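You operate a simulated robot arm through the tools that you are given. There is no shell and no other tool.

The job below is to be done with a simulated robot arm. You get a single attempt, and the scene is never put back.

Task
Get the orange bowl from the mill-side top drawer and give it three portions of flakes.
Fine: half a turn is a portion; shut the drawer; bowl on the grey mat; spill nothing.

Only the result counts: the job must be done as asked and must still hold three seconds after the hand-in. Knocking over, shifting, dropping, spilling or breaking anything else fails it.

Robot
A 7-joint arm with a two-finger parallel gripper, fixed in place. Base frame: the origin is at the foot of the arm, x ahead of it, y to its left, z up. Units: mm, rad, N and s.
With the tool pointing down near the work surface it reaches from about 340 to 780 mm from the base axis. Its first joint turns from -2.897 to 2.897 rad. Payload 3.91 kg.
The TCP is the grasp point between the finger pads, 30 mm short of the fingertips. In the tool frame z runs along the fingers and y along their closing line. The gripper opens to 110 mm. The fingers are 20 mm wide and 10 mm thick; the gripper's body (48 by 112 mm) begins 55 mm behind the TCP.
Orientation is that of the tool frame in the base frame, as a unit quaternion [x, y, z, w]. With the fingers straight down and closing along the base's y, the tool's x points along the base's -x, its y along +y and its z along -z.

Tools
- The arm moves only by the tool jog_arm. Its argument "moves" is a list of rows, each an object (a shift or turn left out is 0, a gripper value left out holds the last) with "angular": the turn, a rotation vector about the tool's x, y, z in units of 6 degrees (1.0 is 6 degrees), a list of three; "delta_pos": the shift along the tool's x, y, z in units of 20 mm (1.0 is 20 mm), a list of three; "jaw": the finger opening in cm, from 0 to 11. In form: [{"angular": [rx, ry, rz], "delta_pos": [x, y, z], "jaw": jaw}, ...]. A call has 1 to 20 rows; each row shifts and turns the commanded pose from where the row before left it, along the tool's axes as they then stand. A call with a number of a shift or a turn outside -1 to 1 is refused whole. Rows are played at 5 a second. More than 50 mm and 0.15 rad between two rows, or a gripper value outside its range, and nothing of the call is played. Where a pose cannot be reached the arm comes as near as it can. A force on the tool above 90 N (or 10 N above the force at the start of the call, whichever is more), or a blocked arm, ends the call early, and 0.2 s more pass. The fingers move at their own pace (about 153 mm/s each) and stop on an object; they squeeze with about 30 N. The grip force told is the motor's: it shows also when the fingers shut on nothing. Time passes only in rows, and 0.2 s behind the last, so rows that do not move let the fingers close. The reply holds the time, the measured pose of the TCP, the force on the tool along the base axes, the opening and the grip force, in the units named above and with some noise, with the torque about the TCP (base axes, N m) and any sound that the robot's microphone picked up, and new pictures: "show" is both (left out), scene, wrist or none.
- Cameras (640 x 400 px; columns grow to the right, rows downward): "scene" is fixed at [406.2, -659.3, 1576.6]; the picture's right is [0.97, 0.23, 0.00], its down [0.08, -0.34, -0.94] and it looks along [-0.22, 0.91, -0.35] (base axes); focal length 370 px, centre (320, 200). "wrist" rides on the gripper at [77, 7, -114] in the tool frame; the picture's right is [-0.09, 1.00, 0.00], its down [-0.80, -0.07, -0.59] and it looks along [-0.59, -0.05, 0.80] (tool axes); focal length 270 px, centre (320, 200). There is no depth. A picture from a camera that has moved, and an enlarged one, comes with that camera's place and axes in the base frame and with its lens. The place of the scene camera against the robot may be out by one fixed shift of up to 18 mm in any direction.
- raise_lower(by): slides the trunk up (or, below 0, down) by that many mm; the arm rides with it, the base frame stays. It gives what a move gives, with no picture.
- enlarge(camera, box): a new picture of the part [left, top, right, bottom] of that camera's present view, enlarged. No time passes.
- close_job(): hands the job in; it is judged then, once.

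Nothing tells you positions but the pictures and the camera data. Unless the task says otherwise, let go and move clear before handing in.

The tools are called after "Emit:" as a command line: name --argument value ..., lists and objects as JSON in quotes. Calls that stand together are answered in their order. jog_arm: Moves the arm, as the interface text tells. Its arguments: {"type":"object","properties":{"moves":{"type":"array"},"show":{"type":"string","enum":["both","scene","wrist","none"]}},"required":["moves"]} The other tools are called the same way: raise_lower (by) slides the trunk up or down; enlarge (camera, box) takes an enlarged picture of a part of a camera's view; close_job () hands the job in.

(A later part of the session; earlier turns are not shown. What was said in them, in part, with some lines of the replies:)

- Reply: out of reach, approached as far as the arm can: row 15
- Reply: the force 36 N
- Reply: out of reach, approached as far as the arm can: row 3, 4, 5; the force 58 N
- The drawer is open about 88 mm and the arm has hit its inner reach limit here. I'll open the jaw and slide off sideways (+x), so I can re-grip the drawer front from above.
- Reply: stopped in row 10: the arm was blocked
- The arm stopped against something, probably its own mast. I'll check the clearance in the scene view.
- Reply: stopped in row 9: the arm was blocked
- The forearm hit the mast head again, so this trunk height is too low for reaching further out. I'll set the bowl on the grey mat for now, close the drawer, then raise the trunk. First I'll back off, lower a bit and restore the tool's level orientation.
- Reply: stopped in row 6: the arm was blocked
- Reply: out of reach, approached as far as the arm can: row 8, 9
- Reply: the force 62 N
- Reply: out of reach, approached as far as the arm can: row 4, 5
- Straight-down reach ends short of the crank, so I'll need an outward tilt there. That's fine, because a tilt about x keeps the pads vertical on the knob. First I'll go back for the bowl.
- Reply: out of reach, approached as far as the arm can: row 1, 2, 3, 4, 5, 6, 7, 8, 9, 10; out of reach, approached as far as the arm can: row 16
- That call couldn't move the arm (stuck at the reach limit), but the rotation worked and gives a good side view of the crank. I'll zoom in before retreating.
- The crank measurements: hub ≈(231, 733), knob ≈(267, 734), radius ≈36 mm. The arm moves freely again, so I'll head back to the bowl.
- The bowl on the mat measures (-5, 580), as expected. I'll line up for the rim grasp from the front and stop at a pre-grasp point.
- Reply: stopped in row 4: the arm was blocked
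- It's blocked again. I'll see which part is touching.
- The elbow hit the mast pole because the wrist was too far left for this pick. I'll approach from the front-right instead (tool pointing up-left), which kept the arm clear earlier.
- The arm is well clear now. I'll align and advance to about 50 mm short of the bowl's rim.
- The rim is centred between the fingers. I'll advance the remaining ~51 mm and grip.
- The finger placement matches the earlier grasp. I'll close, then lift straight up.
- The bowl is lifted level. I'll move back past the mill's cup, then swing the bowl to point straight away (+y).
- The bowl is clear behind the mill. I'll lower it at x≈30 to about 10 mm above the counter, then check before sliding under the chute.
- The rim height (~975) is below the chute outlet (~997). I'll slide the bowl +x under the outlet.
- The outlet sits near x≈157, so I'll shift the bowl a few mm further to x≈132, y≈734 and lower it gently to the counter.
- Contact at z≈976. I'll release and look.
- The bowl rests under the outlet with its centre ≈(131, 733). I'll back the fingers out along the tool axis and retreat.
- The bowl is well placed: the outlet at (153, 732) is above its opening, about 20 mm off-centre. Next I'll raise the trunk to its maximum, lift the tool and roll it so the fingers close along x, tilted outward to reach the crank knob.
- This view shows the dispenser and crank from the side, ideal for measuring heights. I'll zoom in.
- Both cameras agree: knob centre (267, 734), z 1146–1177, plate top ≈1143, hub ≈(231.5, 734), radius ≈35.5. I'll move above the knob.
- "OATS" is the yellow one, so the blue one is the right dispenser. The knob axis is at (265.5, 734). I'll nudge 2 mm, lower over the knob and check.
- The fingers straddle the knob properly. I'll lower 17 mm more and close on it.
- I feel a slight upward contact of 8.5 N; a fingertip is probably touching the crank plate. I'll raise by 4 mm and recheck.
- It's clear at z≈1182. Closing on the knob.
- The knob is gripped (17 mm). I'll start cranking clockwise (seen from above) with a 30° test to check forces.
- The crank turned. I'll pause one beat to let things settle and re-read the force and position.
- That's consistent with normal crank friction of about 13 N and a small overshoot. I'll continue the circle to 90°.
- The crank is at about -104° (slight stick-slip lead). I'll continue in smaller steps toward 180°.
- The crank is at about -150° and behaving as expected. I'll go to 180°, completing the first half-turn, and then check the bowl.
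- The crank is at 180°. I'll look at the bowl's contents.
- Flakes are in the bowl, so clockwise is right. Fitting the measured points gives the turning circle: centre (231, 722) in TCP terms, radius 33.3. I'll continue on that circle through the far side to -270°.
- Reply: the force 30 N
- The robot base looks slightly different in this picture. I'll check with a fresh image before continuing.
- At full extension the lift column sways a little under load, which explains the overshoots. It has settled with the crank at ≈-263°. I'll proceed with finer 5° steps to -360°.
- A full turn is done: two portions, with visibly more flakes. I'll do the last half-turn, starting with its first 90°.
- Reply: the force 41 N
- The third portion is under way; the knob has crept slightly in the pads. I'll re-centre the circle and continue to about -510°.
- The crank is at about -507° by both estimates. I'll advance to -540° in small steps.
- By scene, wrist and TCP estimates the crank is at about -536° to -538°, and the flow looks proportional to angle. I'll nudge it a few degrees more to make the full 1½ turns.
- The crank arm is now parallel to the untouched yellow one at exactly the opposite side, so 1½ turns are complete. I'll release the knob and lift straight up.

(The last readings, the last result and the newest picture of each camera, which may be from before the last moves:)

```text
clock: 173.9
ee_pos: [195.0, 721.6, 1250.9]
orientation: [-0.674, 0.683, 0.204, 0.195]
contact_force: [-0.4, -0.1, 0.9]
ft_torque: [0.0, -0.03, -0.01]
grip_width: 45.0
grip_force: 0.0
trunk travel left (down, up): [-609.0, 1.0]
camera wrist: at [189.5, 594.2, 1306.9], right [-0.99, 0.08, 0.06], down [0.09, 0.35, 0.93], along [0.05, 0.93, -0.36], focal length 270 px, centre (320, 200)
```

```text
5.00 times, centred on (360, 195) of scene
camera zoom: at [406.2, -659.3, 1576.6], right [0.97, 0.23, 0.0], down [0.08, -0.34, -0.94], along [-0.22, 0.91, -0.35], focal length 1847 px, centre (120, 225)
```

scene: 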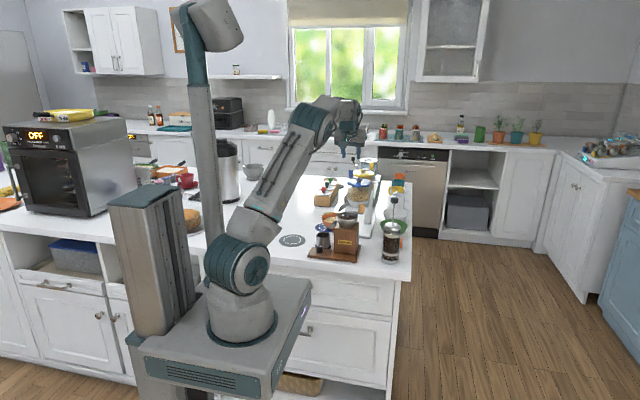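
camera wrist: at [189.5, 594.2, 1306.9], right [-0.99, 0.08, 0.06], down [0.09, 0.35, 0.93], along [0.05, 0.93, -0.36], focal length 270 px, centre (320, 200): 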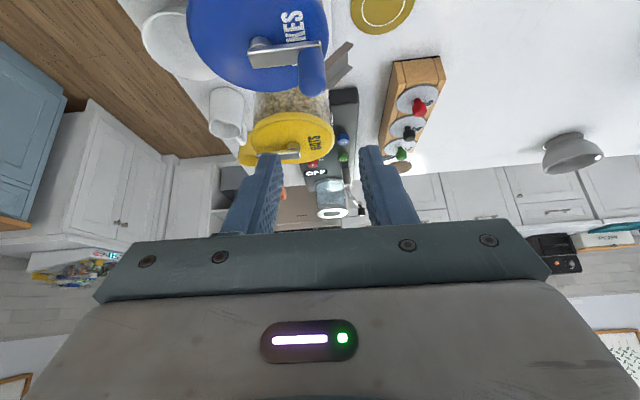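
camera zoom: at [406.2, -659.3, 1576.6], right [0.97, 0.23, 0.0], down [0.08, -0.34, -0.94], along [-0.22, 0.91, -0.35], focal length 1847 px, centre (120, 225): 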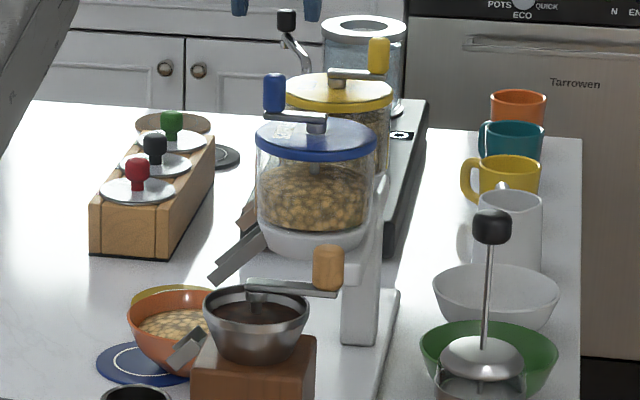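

I've let go cleanly. I'll take very close views of the crank to verify its final angle against the untouched yellow crank.

Emit:
enlarge --camera "scene" --box '[354, 166, 390, 190]'

Emit:
enlarge --camera "wrist" --box '[230, 20, 340, 90]'

Emit:
enlarge --camera "wrist" --box '[230, 110, 340, 180]'

```text
16.00 times, centred on (372, 178) of scene
camera zoom: at [406.2, -659.3, 1576.6], right [0.97, 0.23, 0.0], down [0.08, -0.34, -0.94], along [-0.22, 0.91, -0.35], focal length 5911 px, centre (-512, 552)
```

zoom: 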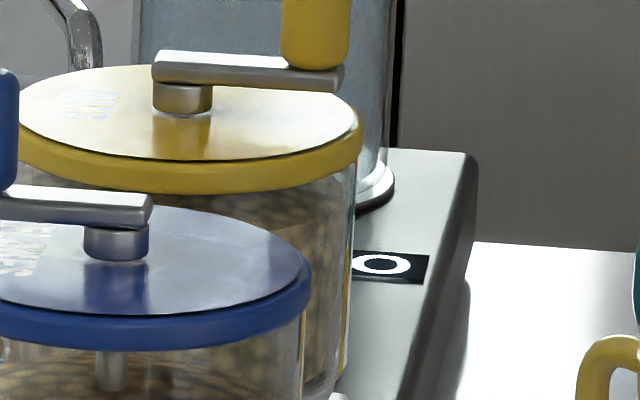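

```text
5.71 times, centred on (285, 55) of wrist
camera zoom: at [189.5, 594.2, 1306.9], right [-0.99, 0.08, 0.06], down [0.09, 0.35, 0.93], along [0.05, 0.93, -0.36], focal length 1544 px, centre (520, 1029)
```

zoom: 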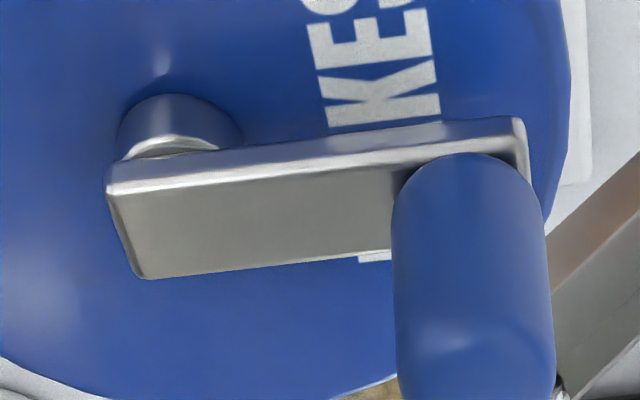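

```text
5.71 times, centred on (285, 145) of wrist
camera zoom: at [189.5, 594.2, 1306.9], right [-0.99, 0.08, 0.06], down [0.09, 0.35, 0.93], along [0.05, 0.93, -0.36], focal length 1544 px, centre (520, 514)
```

zoom: 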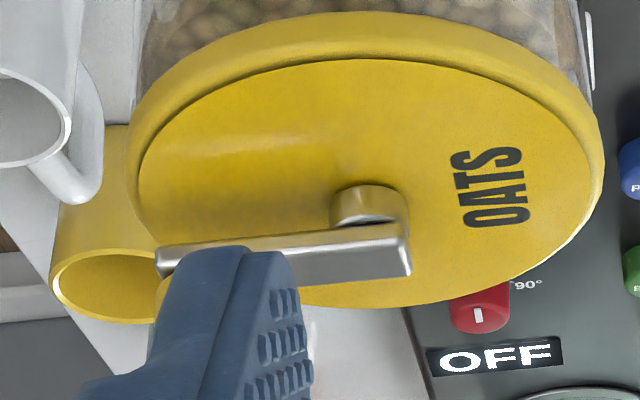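

The close-ups show the blue crank at 180° and the yellow at 0°, so the total rotation is 1½ turns within about a degree: three portions. Next I'll fetch the bowl, first retreating and rolling the tool back to the rim-grasp orientation.

Emit:
jog_arm --moves '[{"delta_pos": [0.895, 0.683, -0.493]}, {"delta_pos": [0.895, 0.683, -0.493]}, {"delta_pos": [0.895, 0.683, -0.493]}, {"delta_pos": [0.895, 0.683, -0.493]}, {"delta_pos": [0.895, 0.683, -0.493]}, {"delta_pos": [0.895, 0.683, -0.493]}]' --show "none"

Emit:
jog_arm --moves '[{"angular": [0, 0, 1], "jaw": 2.4}, {"angular": [0, 0, 1]}, {"angular": [0, 0, 1]}, {"angular": [0, 0, 1]}, {"angular": [0, 0, 1]}, {"angular": [0, 0, 1]}, {"angular": [0, 0, 1]}, {"angular": [0, 0, 1]}, {"angular": [0, 0, 1]}, {"angular": [0, 0, 1]}, {"angular": [0, 0, 1]}, {"angular": [0, 0, 1]}, {"angular": [0, 0, 1]}, {"angular": [0, 0, 1]}, {"angular": [0, 0, 1]}]' --show "both"

Emit:
enlarge --camera "wrist" --box '[280, 0, 560, 200]'

```text
clock: 175.3
ee_pos: [115.1, 596.3, 1244.9]
orientation: [-0.673, 0.683, 0.205, 0.196]
contact_force: [-0.6, -1.0, 1.0]
ft_torque: [0.02, -0.02, 0.01]
grip_width: 45.1
grip_force: 0.0
trunk travel left (down, up): [-609.0, 1.0]
```

```text
clock: 178.5
ee_pos: [113.2, 598.0, 1244.4]
orientation: [0.007, 0.959, 0.282, -0.007]
contact_force: [0.7, 0.2, 0.0]
ft_torque: [-0.01, 0.02, 0.02]
grip_width: 23.9
grip_force: 0.2
trunk travel left (down, up): [-609.0, 1.0]
camera wrist: at [39.7, 542.2, 1346.9], right [0.11, 0.84, 0.54], down [0.8, -0.39, 0.45], along [0.58, 0.39, -0.71], focal length 270 px, centre (320, 200)
```

scene: 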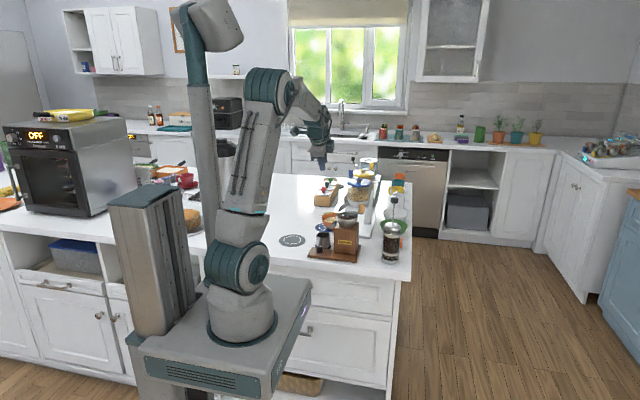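
wrist: 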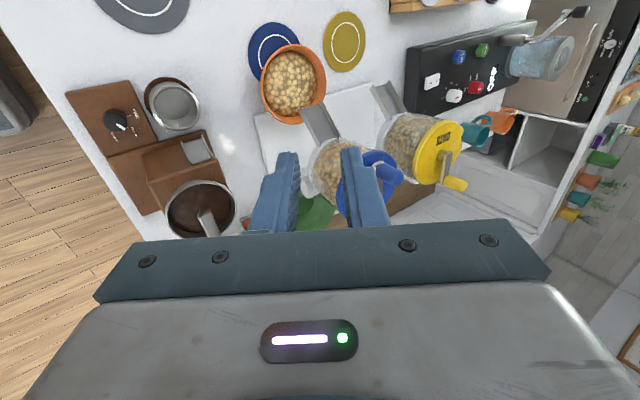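

```text
2.00 times, centred on (420, 100) of wrist
camera zoom: at [39.7, 542.2, 1346.9], right [0.11, 0.84, 0.54], down [0.8, -0.39, 0.45], along [0.58, 0.39, -0.71], focal length 541 px, centre (120, 400)
```

zoom: 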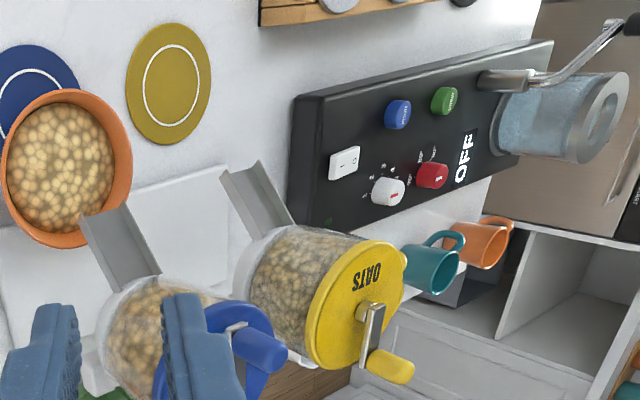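

The bowl holds plenty of flakes, and no spills are visible. I'll zoom in to measure the bowl's position and double-check for spills.

Emit:
enlarge --camera "wrist" --box '[220, 20, 360, 140]'

Emit:
enlarge --camera "scene" --box '[315, 195, 365, 235]'

```text
3.33 times, centred on (290, 80) of wrist
camera zoom: at [39.7, 542.2, 1346.9], right [0.11, 0.84, 0.54], down [0.8, -0.39, 0.45], along [0.58, 0.39, -0.71], focal length 901 px, centre (420, 600)
```

zoom: 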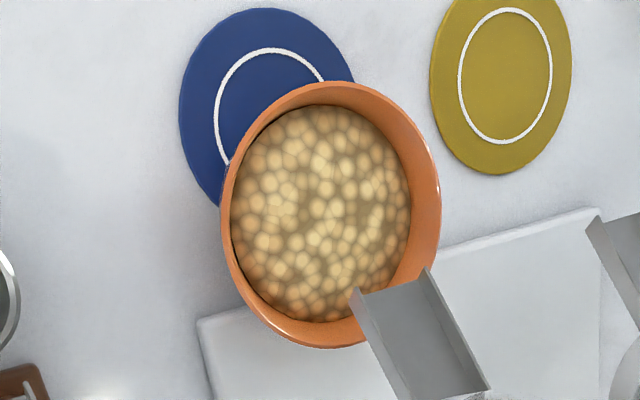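

```text
10.00 times, centred on (340, 215) of scene
camera zoom: at [406.2, -659.3, 1576.6], right [0.97, 0.23, 0.0], down [0.08, -0.34, -0.94], along [-0.22, 0.91, -0.35], focal length 3694 px, centre (120, 50)
```

zoom: 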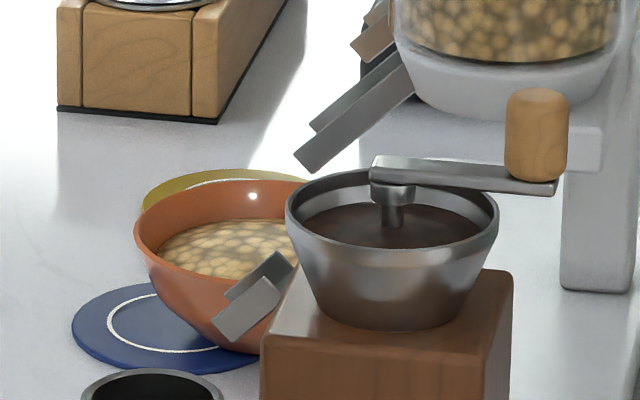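

There are no spills, and the bowl is still centred at (134, 732). I'll lower the trunk slightly for stiffness and approach for the grasp as before.

Emit:
raise_lower --by -28

Emit:
jog_arm --moves '[{"delta_pos": [-0.142, -0.439, 0.991]}, {"delta_pos": [-0.142, -0.439, 0.991]}, {"delta_pos": [-0.142, -0.439, 0.991]}, {"delta_pos": [-0.142, -0.439, 0.991]}, {"delta_pos": [-0.142, -0.439, 0.991]}, {"delta_pos": [-0.142, -0.439, 0.991]}, {"delta_pos": [-0.142, -0.439, 0.991]}, {"delta_pos": [-0.142, -0.439, 0.991]}, {}]' --show "both"

Emit:
enlarge --camera "wrist" --box '[220, 0, 460, 240]'

```text
clock: 179.2
ee_pos: [114.9, 597.9, 1217.3]
orientation: [0.007, 0.959, 0.283, -0.005]
contact_force: [0.2, -0.1, 0.8]
ft_torque: [0.01, 0.01, 0.04]
grip_width: 24.4
grip_force: 0.0
trunk travel left (down, up): [-581.0, 29.0]
```

```text
clock: 181.2
ee_pos: [136.8, 625.7, 1044.5]
orientation: [0.006, 0.959, 0.283, -0.007]
contact_force: [0.1, 0.3, -0.5]
ft_torque: [0.01, 0.01, 0.01]
grip_width: 23.9
grip_force: 0.0
trunk travel left (down, up): [-581.0, 29.0]
camera wrist: at [61.6, 569.6, 1147.0], right [0.1, 0.84, 0.54], down [0.8, -0.39, 0.45], along [0.58, 0.39, -0.71], focal length 270 px, centre (320, 200)
```

scene: 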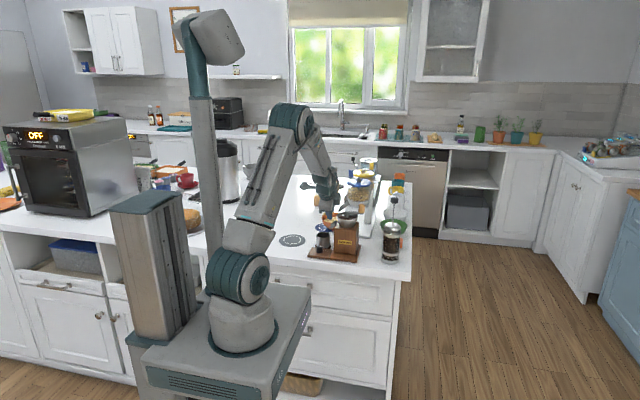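
wrist: 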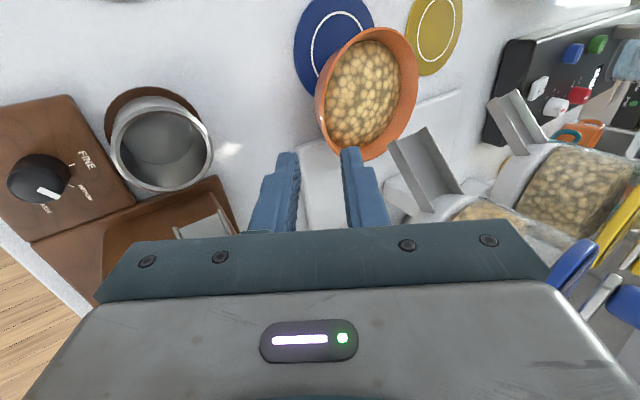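

```text
1.67 times, centred on (340, 120) of wrist
camera zoom: at [61.6, 569.6, 1147.0], right [0.1, 0.84, 0.54], down [0.8, -0.39, 0.45], along [0.58, 0.39, -0.71], focal length 450 px, centre (287, 333)
```

zoom: 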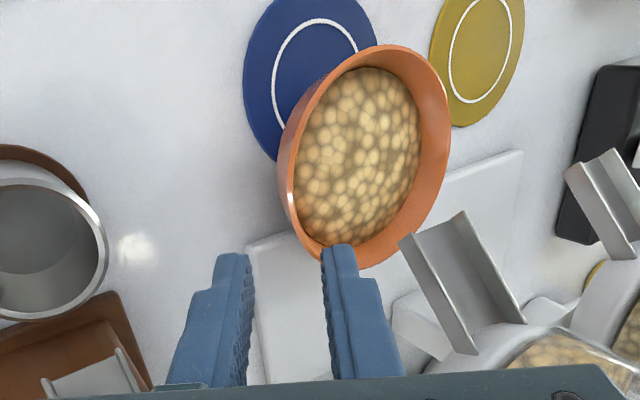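

The bowl is lined up. I'll advance 48 mm along the tool axis, then check once more.

Emit:
jog_arm --moves '[{"delta_pos": [0.05, -0.03, 0.8]}, {"delta_pos": [0.05, -0.03, 0.8]}, {"delta_pos": [0, 0, 0.8]}, {}]' --show "wrist"

Emit:
enlarge --camera "wrist" --box '[220, 20, 460, 240]'

```text
clock: 182.2
ee_pos: [130.4, 649.8, 1005.2]
orientation: [0.006, 0.959, 0.284, -0.007]
contact_force: [-0.1, 0.3, 0.2]
ft_torque: [-0.01, 0.0, -0.01]
grip_width: 24.1
grip_force: 0.0
trunk travel left (down, up): [-581.0, 29.0]
camera wrist: at [55.6, 593.4, 1106.4], right [0.1, 0.84, 0.54], down [0.81, -0.39, 0.45], along [0.58, 0.39, -0.71], focal length 270 px, centre (320, 200)
```

wrist: 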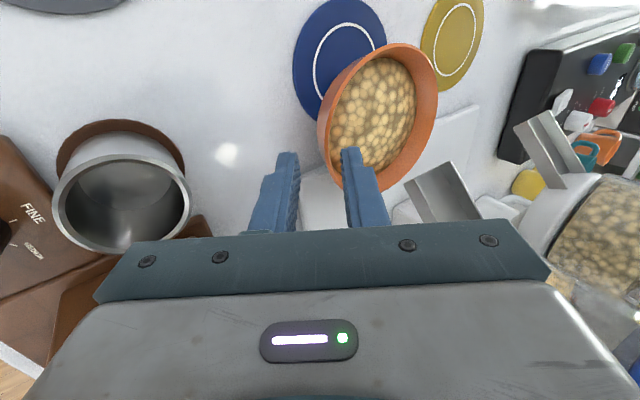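

```text
1.82 times, centred on (340, 130) of wrist
camera zoom: at [55.6, 593.4, 1106.4], right [0.1, 0.84, 0.54], down [0.81, -0.39, 0.45], along [0.58, 0.39, -0.71], focal length 491 px, centre (284, 327)
```

zoom: 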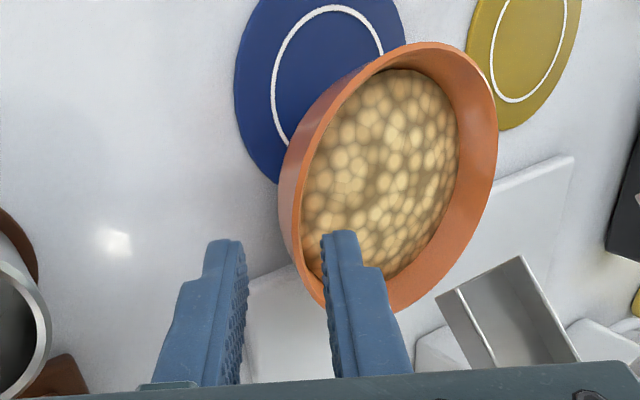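

The rim is centred between the fingers. I'll advance the last 32 mm and close gently.

Emit:
jog_arm --moves '[{"delta_pos": [-0.05, 0, 0.6]}, {"delta_pos": [-0.05, 0, 0.6]}, {"delta_pos": [0, 0, 0.45]}, {}]' --show "wrist"

Emit:
enlarge --camera "wrist" --box '[220, 20, 460, 240]'

```text
clock: 183.2
ee_pos: [133.7, 666.8, 977.0]
orientation: [0.006, 0.959, 0.283, -0.007]
contact_force: [0.3, 0.5, 0.1]
ft_torque: [-0.01, 0.02, 0.01]
grip_width: 24.1
grip_force: 0.0
trunk travel left (down, up): [-581.0, 29.0]
camera wrist: at [59.4, 611.1, 1077.9], right [0.1, 0.84, 0.54], down [0.81, -0.39, 0.45], along [0.58, 0.39, -0.71], focal length 270 px, centre (320, 200)
```

wrist: 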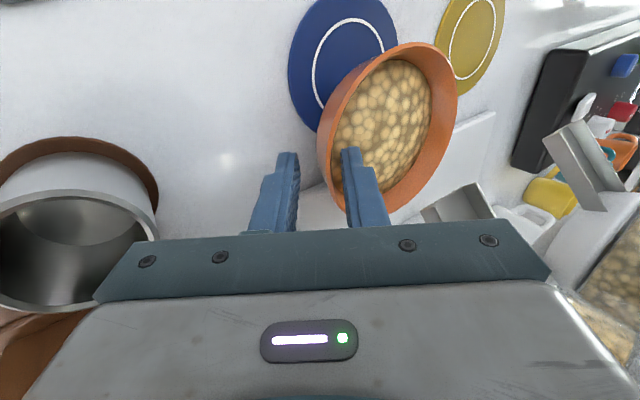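

```text
1.82 times, centred on (340, 130) of wrist
camera zoom: at [59.4, 611.1, 1077.9], right [0.1, 0.84, 0.54], down [0.81, -0.39, 0.45], along [0.58, 0.39, -0.71], focal length 491 px, centre (284, 327)
```

zoom: 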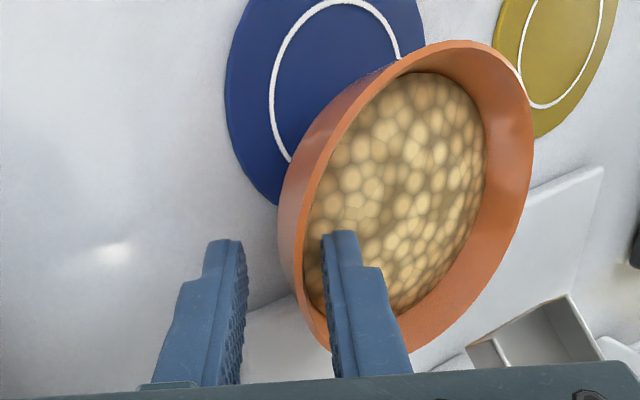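

Closing on the rim now.

Emit:
jog_arm --moves '[{"delta_pos": [0, 0, 0.08]}, {"jaw": 1.2}, {"jaw": 0}, {}, {}]' --show "wrist"

Emit:
enlarge --camera "wrist" --box '[220, 20, 460, 240]'

```text
clock: 184.4
ee_pos: [134.2, 667.4, 975.5]
orientation: [0.007, 0.959, 0.282, -0.006]
contact_force: [-1.1, -1.8, 0.8]
ft_torque: [-0.09, 0.03, 0.03]
grip_width: 7.5
grip_force: 29.8
trunk travel left (down, up): [-581.0, 29.0]
camera wrist: at [59.2, 611.9, 1077.0], right [0.1, 0.84, 0.54], down [0.81, -0.39, 0.45], along [0.58, 0.39, -0.71], focal length 270 px, centre (320, 200)
```

wrist: 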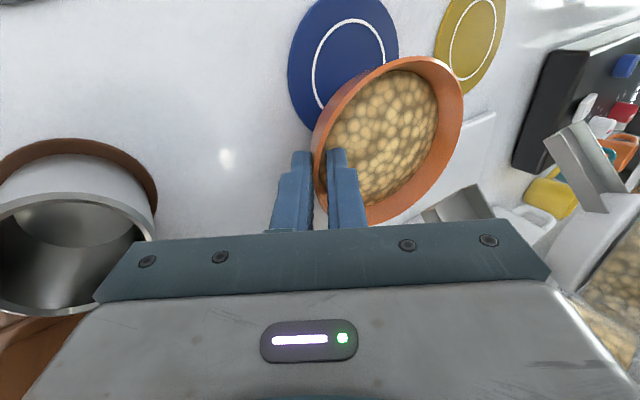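

```text
1.82 times, centred on (340, 130) of wrist
camera zoom: at [59.2, 611.9, 1077.0], right [0.1, 0.84, 0.54], down [0.81, -0.39, 0.45], along [0.58, 0.39, -0.71], focal length 491 px, centre (284, 327)
```

zoom: 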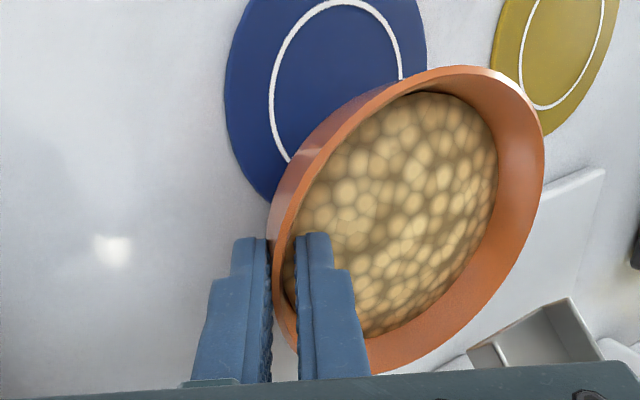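

The bowl is gripped (7.5 mm). I'll lift just 10 mm slowly and check that it hangs level.

Emit:
jog_arm --moves '[{"delta_pos": [0.002, 0.068, -0.105]}, {"delta_pos": [0.002, 0.068, -0.105]}, {"delta_pos": [0.002, 0.068, -0.105]}, {"delta_pos": [0.002, 0.068, -0.105]}, {}, {}]' --show "both"

Emit:
enlarge --camera "wrist" --box '[220, 20, 460, 240]'

Emit:
enlarge --camera "scene" --box '[310, 190, 370, 240]'

```text
clock: 185.8
ee_pos: [133.2, 668.4, 986.5]
orientation: [0.007, 0.959, 0.282, -0.007]
contact_force: [-0.2, 0.0, -2.0]
ft_torque: [-0.13, 0.02, 0.0]
grip_width: 7.4
grip_force: 30.3
trunk travel left (down, up): [-581.0, 29.0]
camera wrist: at [59.4, 612.6, 1087.4], right [0.1, 0.84, 0.54], down [0.81, -0.39, 0.45], along [0.58, 0.39, -0.71], focal length 270 px, centre (320, 200)
```

scene: 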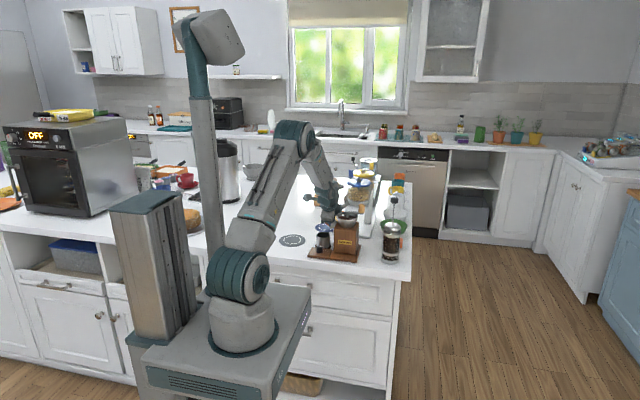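
wrist: 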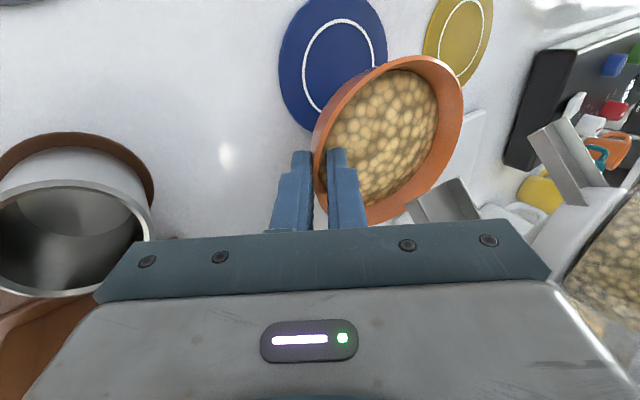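

```text
1.82 times, centred on (340, 130) of wrist
camera zoom: at [59.4, 612.6, 1087.4], right [0.1, 0.84, 0.54], down [0.81, -0.39, 0.45], along [0.58, 0.39, -0.71], focal length 491 px, centre (284, 327)
```

zoom: 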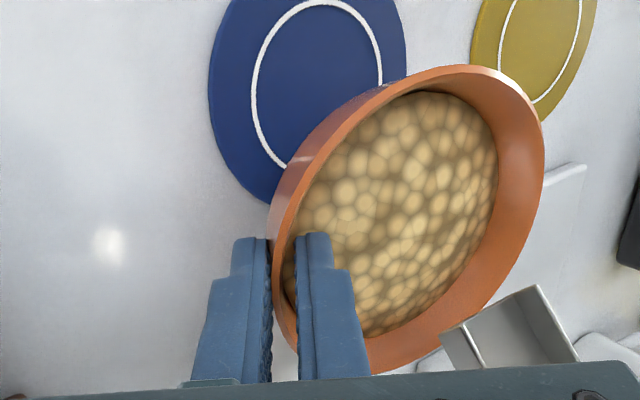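

```text
8.00 times, centred on (340, 215) of scene
camera zoom: at [406.2, -659.3, 1576.6], right [0.97, 0.23, 0.0], down [0.08, -0.34, -0.94], along [-0.22, 0.91, -0.35], focal length 2956 px, centre (160, 80)
```

zoom: 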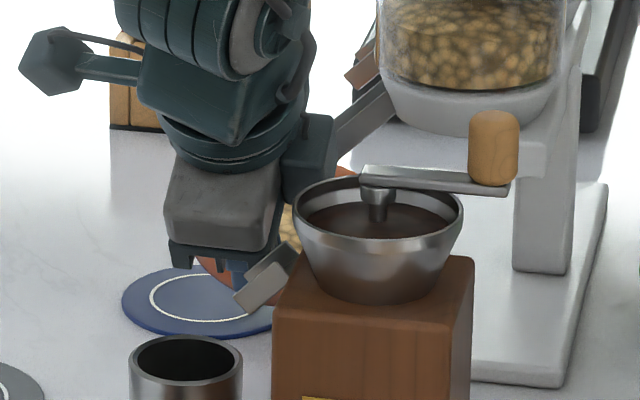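

The bowl hangs level, as in the earlier grasp. I'll slide it left, out from under the chute, at gentle speed.

Emit:
jog_arm --moves '[{"delta_pos": [0.25, -0.004, 0.002]}, {"delta_pos": [0.4, -0.007, 0.004]}, {"delta_pos": [0.5, -0.009, 0.005]}, {"delta_pos": [0.5, -0.009, 0.005]}, {"delta_pos": [0.5, -0.009, 0.005]}, {"delta_pos": [0.5, -0.009, 0.005]}, {"delta_pos": [0.5, -0.009, 0.005]}, {"delta_pos": [0.5, -0.009, 0.005]}, {"delta_pos": [0.5, -0.009, 0.005]}, {"delta_pos": [0.4, -0.007, 0.004]}, {"delta_pos": [0.25, -0.004, 0.002]}, {}]' --show "both"

```text
clock: 188.4
ee_pos: [37.1, 668.0, 985.2]
orientation: [0.007, 0.959, 0.283, -0.006]
contact_force: [-0.2, 0.9, -2.6]
ft_torque: [-0.09, 0.01, 0.0]
grip_width: 7.4
grip_force: 30.6
trunk travel left (down, up): [-581.0, 29.0]
camera wrist: at [-37.5, 612.7, 1086.6], right [0.1, 0.84, 0.54], down [0.8, -0.39, 0.45], along [0.58, 0.39, -0.71], focal length 270 px, centre (320, 200)
```

scene: 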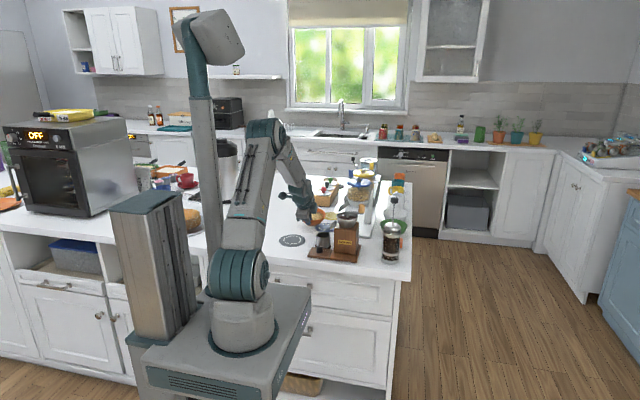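
wrist: 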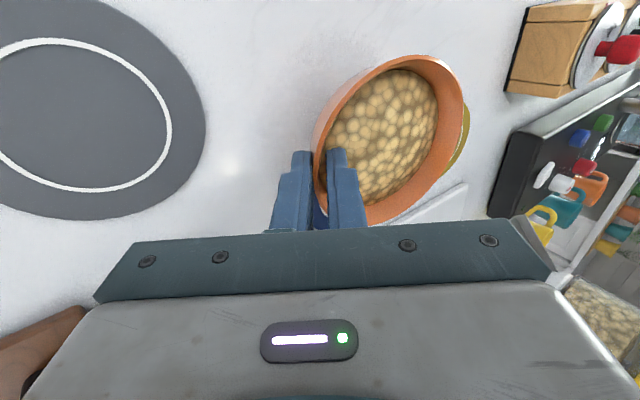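

The bowl is out from under the chute. I'll raise it gently while backing toward the robot, then swing 30° to keep the arm clear of the mast.

Emit:
jog_arm --moves '[{"delta_pos": [0.004, 0.05, -0.33]}, {"delta_pos": [0.007, 0.093, -0.6]}, {"delta_pos": [0.007, 0.093, -0.653]}, {"delta_pos": [0.007, 0.093, -0.653]}, {"delta_pos": [0.007, 0.093, -0.653]}, {"delta_pos": [0.007, 0.093, -0.653]}, {"delta_pos": [0.004, 0.05, -0.33]}, {"angular": [0.009, 0.27, -0.42]}, {"angular": [0.013, 0.406, -0.63]}, {"angular": [0.013, 0.406, -0.63]}, {"angular": [0.013, 0.406, -0.63]}, {"angular": [0.013, 0.406, -0.63]}, {"angular": [0.013, 0.406, -0.63]}, {"angular": [0.013, 0.406, -0.63]}, {}]' --show "both"

```text
clock: 191.7
ee_pos: [37.5, 635.5, 1056.7]
orientation: [-0.243, 0.928, 0.271, -0.08]
contact_force: [0.8, -0.6, -2.4]
ft_torque: [-0.14, -0.08, 0.01]
grip_width: 6.9
grip_force: 30.1
trunk travel left (down, up): [-581.0, 29.0]
camera wrist: at [0.8, 549.6, 1158.9], right [-0.33, 0.78, 0.54], down [0.89, 0.07, 0.45], along [0.31, 0.63, -0.71], focal length 270 px, centre (320, 200)
```

scene: 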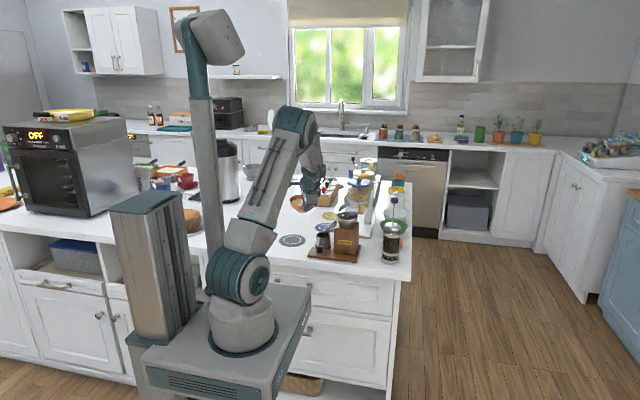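
wrist: 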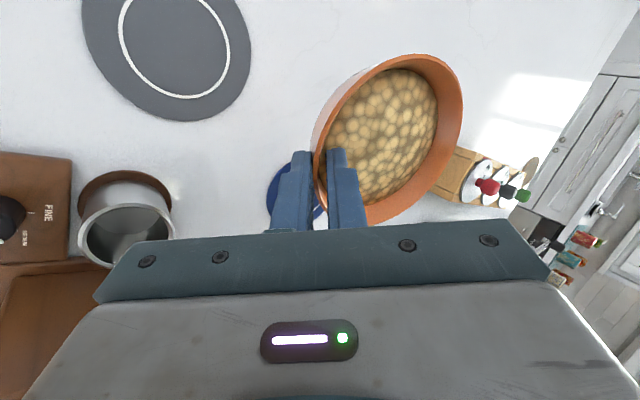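

Measured in-hand, the bowl's centre is at TCP + (-27, +61). To centre it on the grey mat at (-5, 581.5) the TCP must go to (22, 520.5). I'll move over the mat at a safe height.

Emit:
jog_arm --moves '[{"delta_pos": [0.22, -0.244, -0.154]}, {"delta_pos": [0.44, -0.488, -0.3075]}, {"delta_pos": [0.44, -0.488, -0.3075]}, {"delta_pos": [0.44, -0.488, -0.3075]}, {"delta_pos": [0.44, -0.488, -0.3075]}, {"delta_pos": [0.44, -0.488, -0.3075]}, {"delta_pos": [0.44, -0.488, -0.3075]}, {"delta_pos": [0.44, -0.488, -0.3075]}, {"delta_pos": [0.22, -0.244, -0.154]}, {}]' --show "both"

Emit:
enlarge --camera "wrist" --box '[220, 0, 480, 240]'

```text
clock: 193.8
ee_pos: [19.8, 521.6, 1056.4]
orientation: [-0.242, 0.928, 0.272, -0.079]
contact_force: [0.6, 0.2, -1.3]
ft_torque: [-0.1, -0.06, 0.01]
grip_width: 7.4
grip_force: 30.2
trunk travel left (down, up): [-581.0, 29.0]
camera wrist: at [-16.5, 434.5, 1158.5], right [-0.33, 0.78, 0.54], down [0.89, 0.07, 0.45], along [0.31, 0.63, -0.71], focal length 270 px, centre (320, 200)
```

scene: 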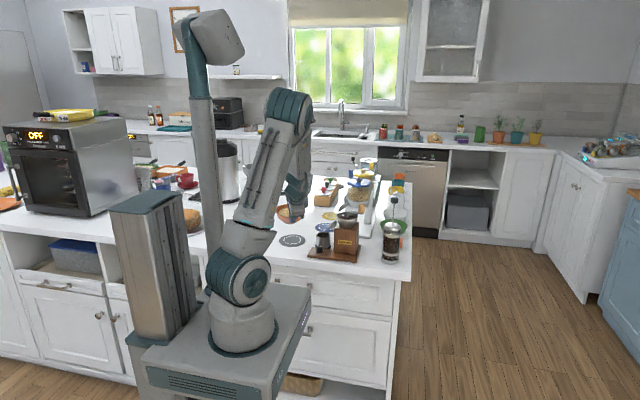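
wrist: 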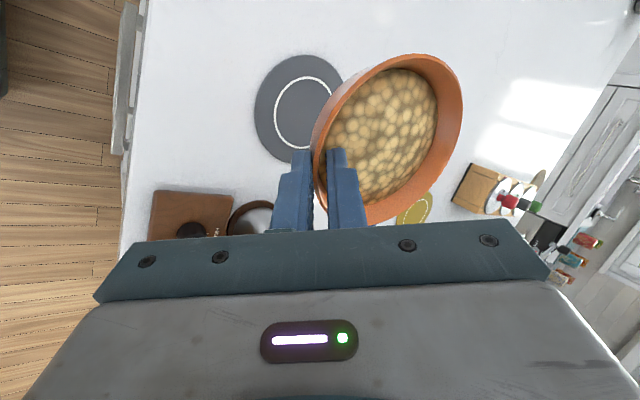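

```text
1.67 times, centred on (350, 120) of wrist
camera zoom: at [-16.5, 434.5, 1158.5], right [-0.33, 0.78, 0.54], down [0.89, 0.07, 0.45], along [0.31, 0.63, -0.71], focal length 450 px, centre (270, 333)
```

zoom: 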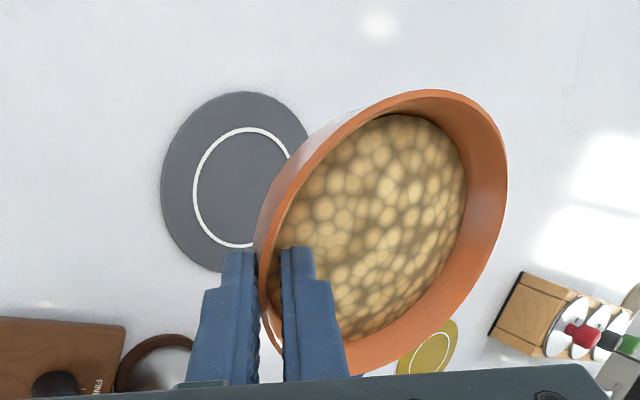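

The mat centre reads ≈(-5, 585) and the bowl ≈(-7, 581), so only a small correction is needed. I'll shift slightly and lower to about 12 mm above the mat.

Emit:
jog_arm --moves '[{"delta_pos": [-0.2, 0.098, 0.059]}, {"delta_pos": [-0.008, -0.27, 0.42]}, {"delta_pos": [-0.012, -0.37, 0.571]}, {"delta_pos": [-0.012, -0.37, 0.571]}, {"delta_pos": [-0.012, -0.37, 0.571]}, {"delta_pos": [-0.012, -0.37, 0.571]}, {"delta_pos": [-0.004, -0.11, 0.168]}, {}, {}]' --show "both"

Emit:
enlarge --camera "wrist" --box '[220, 0, 480, 240]'

Emit:
enlarge --camera "scene" --box '[260, 190, 350, 260]'

```text
clock: 195.8
ee_pos: [25.4, 525.9, 988.1]
orientation: [-0.241, 0.928, 0.271, -0.079]
contact_force: [0.2, 0.0, -2.8]
ft_torque: [-0.11, -0.05, 0.04]
grip_width: 7.4
grip_force: 30.0
trunk travel left (down, up): [-581.0, 29.0]
camera wrist: at [-12.3, 439.0, 1089.9], right [-0.33, 0.78, 0.54], down [0.89, 0.07, 0.45], along [0.31, 0.63, -0.71], focal length 270 px, centre (320, 200)
```

scene: 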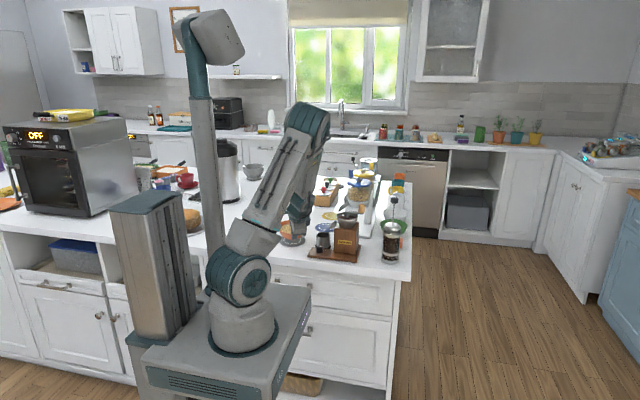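
wrist: 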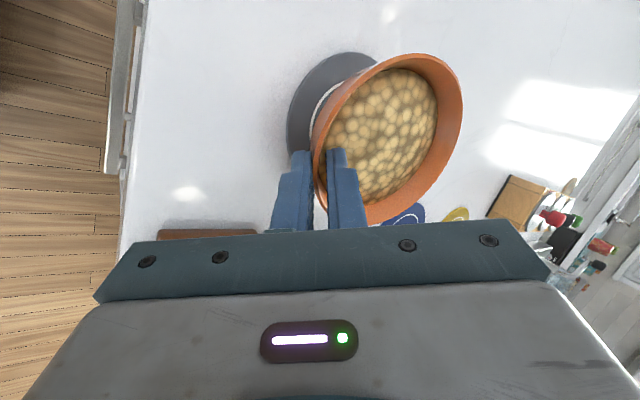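

```text
1.67 times, centred on (350, 120) of wrist
camera zoom: at [-12.3, 439.0, 1089.9], right [-0.33, 0.78, 0.54], down [0.89, 0.07, 0.45], along [0.31, 0.63, -0.71], focal length 450 px, centre (270, 333)
```

zoom: 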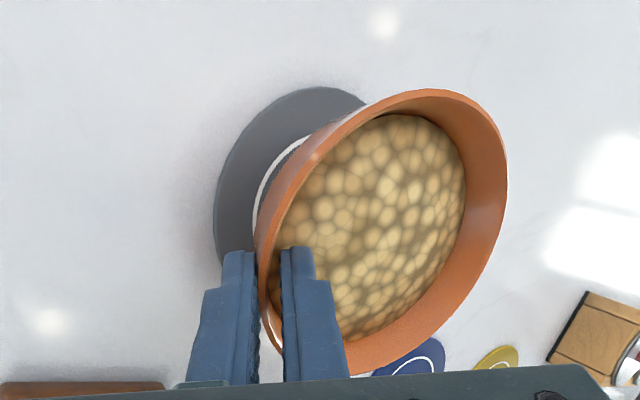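

```text
5.71 times, centred on (305, 225) of scene
camera zoom: at [406.2, -659.3, 1576.6], right [0.97, 0.23, 0.0], down [0.08, -0.34, -0.94], along [-0.22, 0.91, -0.35], focal length 2111 px, centre (406, 57)
```

zoom: 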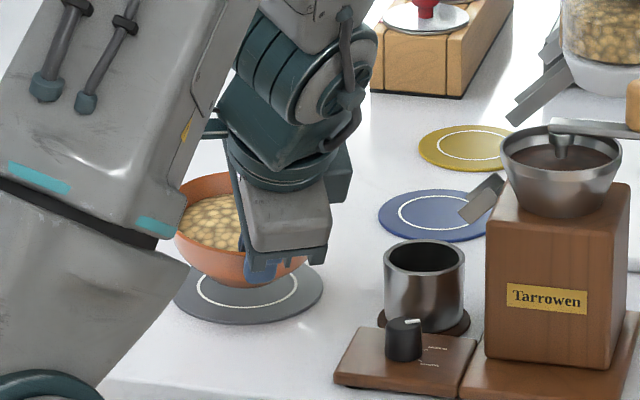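

The bowl sits squarely above the mat. I'll nudge 3 mm left and lower in small steps until contact.

Emit:
jog_arm --moves '[{"delta_pos": [0.13, 0.061, 0.042]}, {"delta_pos": [-0.004, -0.12, 0.185]}, {"delta_pos": [-0.004, -0.12, 0.185]}, {}]' --show "none"

Emit:
jog_arm --moves '[{"delta_pos": [-0.001, -0.04, 0.063]}, {}]' --show "none"

Emit:
jog_arm --moves '[{"delta_pos": [-0.001, -0.04, 0.063]}, {}]' --show "none"

```text
clock: 196.8
ee_pos: [21.4, 525.8, 980.0]
orientation: [-0.242, 0.928, 0.271, -0.079]
contact_force: [0.9, -0.9, -2.4]
ft_torque: [-0.12, -0.07, 0.05]
grip_width: 7.1
grip_force: 29.8
trunk travel left (down, up): [-581.0, 29.0]
```

```text
clock: 197.4
ee_pos: [21.7, 525.3, 978.9]
orientation: [-0.242, 0.928, 0.271, -0.078]
contact_force: [0.5, -0.1, -1.7]
ft_torque: [-0.09, -0.07, -0.02]
grip_width: 7.3
grip_force: 30.0
trunk travel left (down, up): [-581.0, 29.0]
```

```text
clock: 198.1
ee_pos: [21.6, 524.1, 977.4]
orientation: [-0.243, 0.928, 0.271, -0.079]
contact_force: [-0.2, 0.0, -2.3]
ft_torque: [-0.08, -0.08, -0.01]
grip_width: 7.1
grip_force: 30.1
trunk travel left (down, up): [-581.0, 29.0]
```

Emit:
jog_arm --moves '[{"delta_pos": [-0.001, -0.034, 0.053]}, {}]' --show "none"

Emit:
jog_arm --moves '[{"delta_pos": [-0.001, -0.027, 0.042]}, {}]' --show "none"

```text
clock: 198.7
ee_pos: [21.4, 526.0, 976.5]
orientation: [-0.242, 0.928, 0.272, -0.08]
contact_force: [-0.4, 0.7, 1.0]
ft_torque: [0.02, 0.0, 0.0]
grip_width: 7.0
grip_force: 29.8
trunk travel left (down, up): [-581.0, 29.0]
```

```text
clock: 199.2
ee_pos: [21.5, 524.3, 976.0]
orientation: [-0.242, 0.928, 0.272, -0.08]
contact_force: [-0.2, -1.8, 8.2]
ft_torque: [0.16, 0.1, 0.05]
grip_width: 7.1
grip_force: 29.7
trunk travel left (down, up): [-581.0, 29.0]
```

The bowl is resting on the mat (upward force now). I'll open the jaw to release.

Emit:
jog_arm --moves '[{"jaw": 1.4}, {"jaw": 2.2}, {}, {}]' --show "wrist"

Emit:
enlarge --camera "wrist" --box '[220, 0, 480, 240]'

```text
clock: 200.2
ee_pos: [21.8, 524.5, 975.2]
orientation: [-0.242, 0.928, 0.271, -0.079]
contact_force: [0.0, -0.4, -0.2]
ft_torque: [0.03, -0.02, -0.01]
grip_width: 22.1
grip_force: 0.0
trunk travel left (down, up): [-581.0, 29.0]
camera wrist: at [-14.9, 438.5, 1076.5], right [-0.33, 0.78, 0.54], down [0.89, 0.07, 0.45], along [0.31, 0.63, -0.71], focal length 270 px, centre (320, 200)
```

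wrist: 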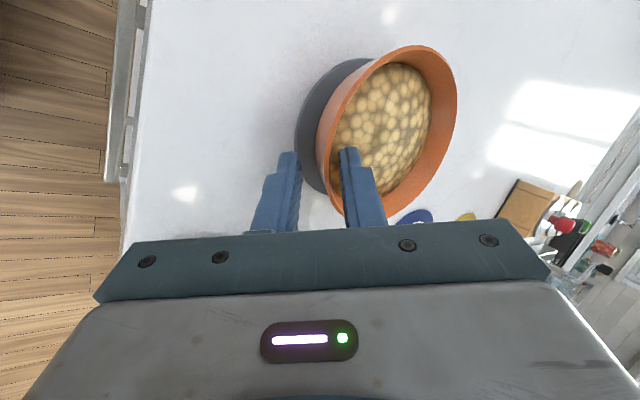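

```text
1.67 times, centred on (350, 120) of wrist
camera zoom: at [-14.9, 438.5, 1076.5], right [-0.33, 0.78, 0.54], down [0.89, 0.07, 0.45], along [0.31, 0.63, -0.71], focal length 450 px, centre (270, 333)
```

zoom: 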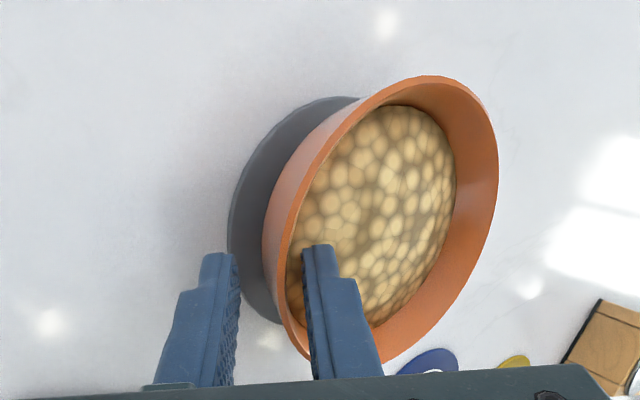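

The bowl is free and sitting on the mat. I'll back the fingers out along the tool axis and retreat.

Emit:
jog_arm --moves '[{"delta_pos": [0, 0, -0.4]}, {"delta_pos": [0, 0, -0.6]}, {"delta_pos": [0, 0, -0.8]}, {"delta_pos": [0, 0, -1]}, {"delta_pos": [0, 0, -1]}, {"delta_pos": [0, 0, -1]}, {"delta_pos": [0, 0, -1]}]' --show "both"

Emit:
enlarge --camera "wrist" --box '[220, 0, 480, 200]'

Emit:
enlarge --camera "scene" --box '[260, 190, 350, 260]'

```text
clock: 201.8
ee_pos: [53.9, 471.1, 1071.2]
orientation: [-0.242, 0.928, 0.271, -0.079]
contact_force: [0.3, 0.1, 0.0]
ft_torque: [-0.02, -0.03, 0.02]
grip_width: 21.7
grip_force: 0.1
trunk travel left (down, up): [-581.0, 29.0]
camera wrist: at [17.2, 384.3, 1174.0], right [-0.33, 0.78, 0.54], down [0.89, 0.07, 0.45], along [0.31, 0.63, -0.71], focal length 270 px, centre (320, 200)
```

scene: 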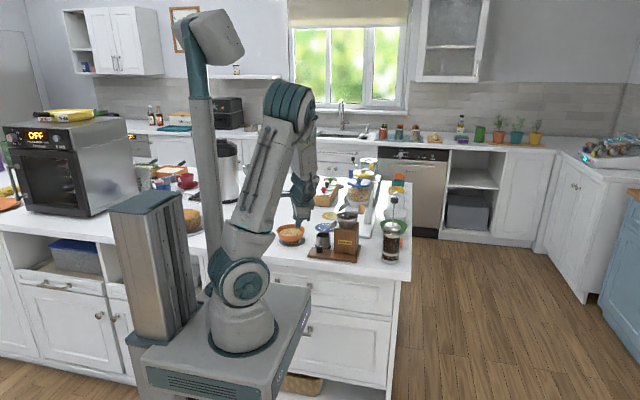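
wrist: 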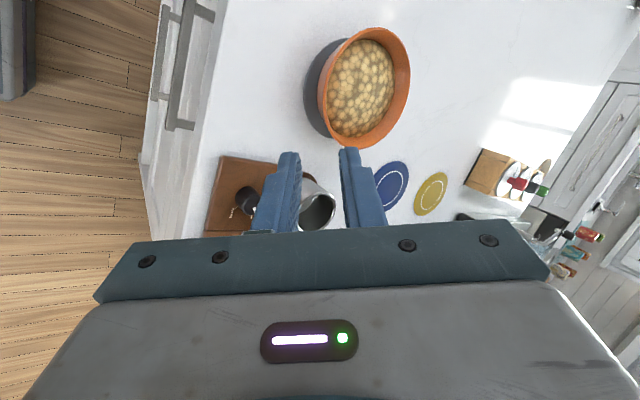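

```text
2.00 times, centred on (350, 100) of wrist
camera zoom: at [17.2, 384.3, 1174.0], right [-0.33, 0.78, 0.54], down [0.89, 0.07, 0.45], along [0.31, 0.63, -0.71], focal length 541 px, centre (260, 400)
```

zoom: 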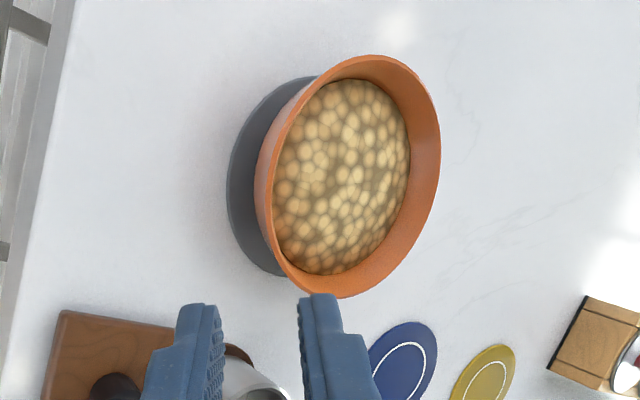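

```text
5.71 times, centred on (305, 225) of scene
camera zoom: at [406.2, -659.3, 1576.6], right [0.97, 0.23, 0.0], down [0.08, -0.34, -0.94], along [-0.22, 0.91, -0.35], focal length 2111 px, centre (406, 57)
```

zoom: 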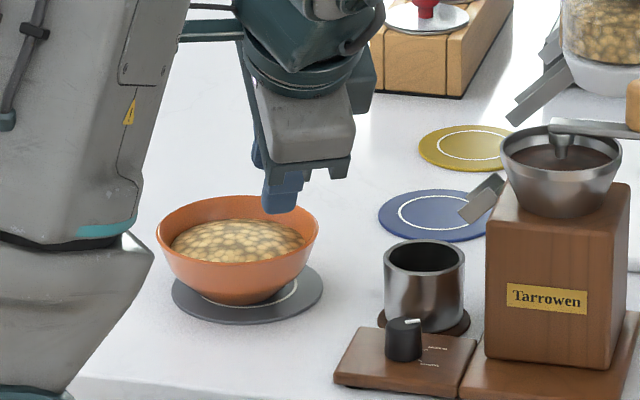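

The orange bowl stands level, full of flakes and entirely on the grey mat. I'll move the arm well clear and make a last check of the whole scene.

Emit:
jog_arm --moves '[{"delta_pos": [-0.056, -0.48, -0.91]}, {"delta_pos": [-0.056, -0.48, -0.91]}, {"delta_pos": [-0.056, -0.48, -0.91]}, {"delta_pos": [-0.056, -0.48, -0.91]}, {"delta_pos": [-0.056, -0.48, -0.91]}, {"delta_pos": [-0.056, -0.48, -0.91]}, {}, {}, {}]' --show "both"

Emit:
enlarge --camera "scene" --box '[255, 150, 425, 260]'

Emit:
enlarge --camera "scene" --box '[255, 240, 425, 350]'

Emit:
enlarge --camera "wrist" --box '[200, 0, 520, 200]'

```text
clock: 203.8
ee_pos: [113.8, 380.8, 1132.4]
orientation: [-0.243, 0.928, 0.271, -0.079]
contact_force: [-0.2, 0.1, -0.8]
ft_torque: [-0.03, 0.0, 0.02]
grip_width: 22.1
grip_force: 0.2
trunk travel left (down, up): [-581.0, 29.0]
camera wrist: at [77.1, 294.9, 1234.6], right [-0.33, 0.78, 0.54], down [0.89, 0.07, 0.45], along [0.31, 0.63, -0.71], focal length 270 px, centre (320, 200)
```

scene: 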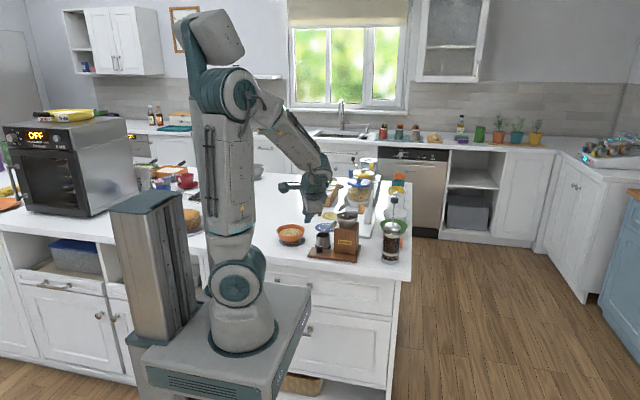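
wrist: 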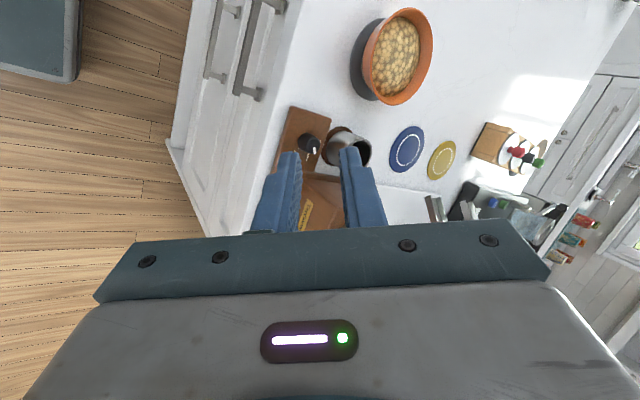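

```text
3.64 times, centred on (340, 205) of scene
camera zoom: at [406.2, -659.3, 1576.6], right [0.97, 0.23, 0.0], down [0.08, -0.34, -0.94], along [-0.22, 0.91, -0.35], focal length 1344 px, centre (247, 182)
```

zoom: 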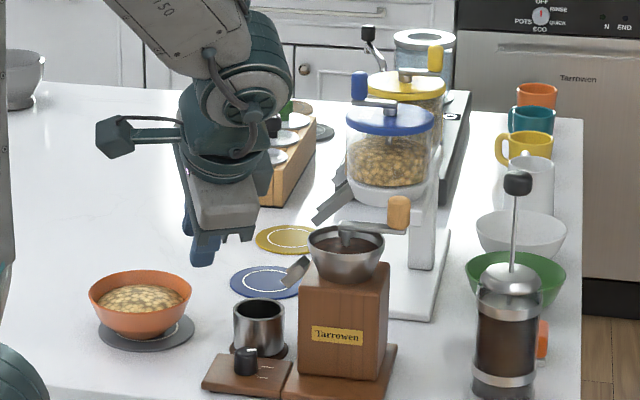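

```text
3.64 times, centred on (340, 295) of scene
camera zoom: at [406.2, -659.3, 1576.6], right [0.97, 0.23, 0.0], down [0.08, -0.34, -0.94], along [-0.22, 0.91, -0.35], focal length 1344 px, centre (247, -146)
```

zoom: 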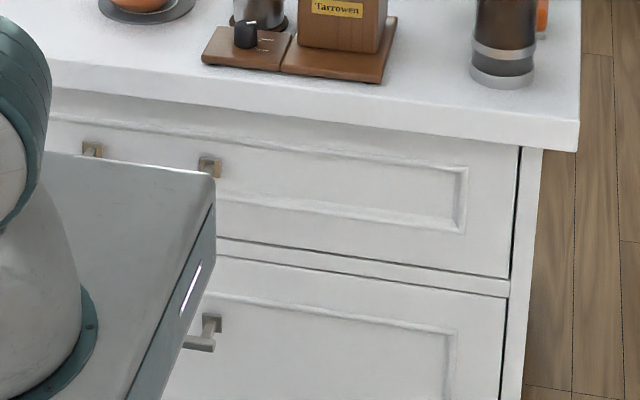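

```text
2.00 times, centred on (360, 100) of wrist
camera zoom: at [77.1, 294.9, 1234.6], right [-0.33, 0.78, 0.54], down [0.89, 0.07, 0.45], along [0.31, 0.63, -0.71], focal length 541 px, centre (240, 400)
```

zoom: 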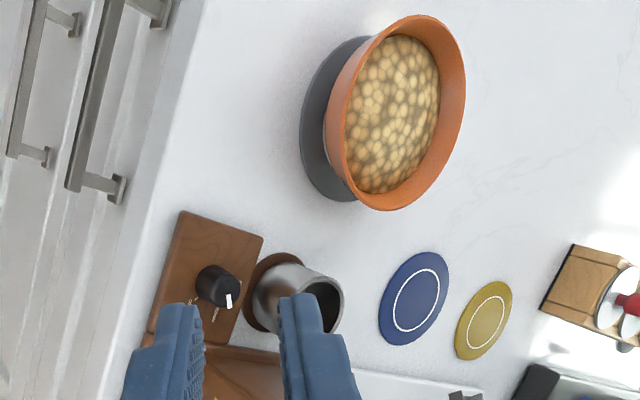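

Everything checks out: the mill-side drawer is flush and closed, and the bowl is on the grey mat with three portions (1½ turns). I see no spills, nothing else has moved, and the arm is clear. Handing in.

Emit:
close_job

```text
The job is handed in.
```

The orange bowl is on the grey mat with three portions of flakes in it, and the drawer it came from is shut. I've handed the job in; no verdict came back.

- **Bowl:** It came from the left side of the mill-side top drawer. It sits level, fully on the grey mat and about 8 mm off its centre.
- **Flakes:** I turned the FLAKES crank one and a half turns clockwise, which is three half-turns. Close-up measurements put the total within about a degree or two of that.
- **Drawer:** I pushed it in until it hit its stop, and it looks flush in the last picture.
- **Spills and other items:** I saw no flakes outside the bowl, and everything else on the counter looks where it was.

A card in the drawer reads "OATS 2 / FLAKES 1". I took it as half-turns per portion, which matches your half-turn rule for flakes.

The arm bumped the robot's own camera mast a few times while reaching left. That swivelled the camera head briefly, and it came back to its position.
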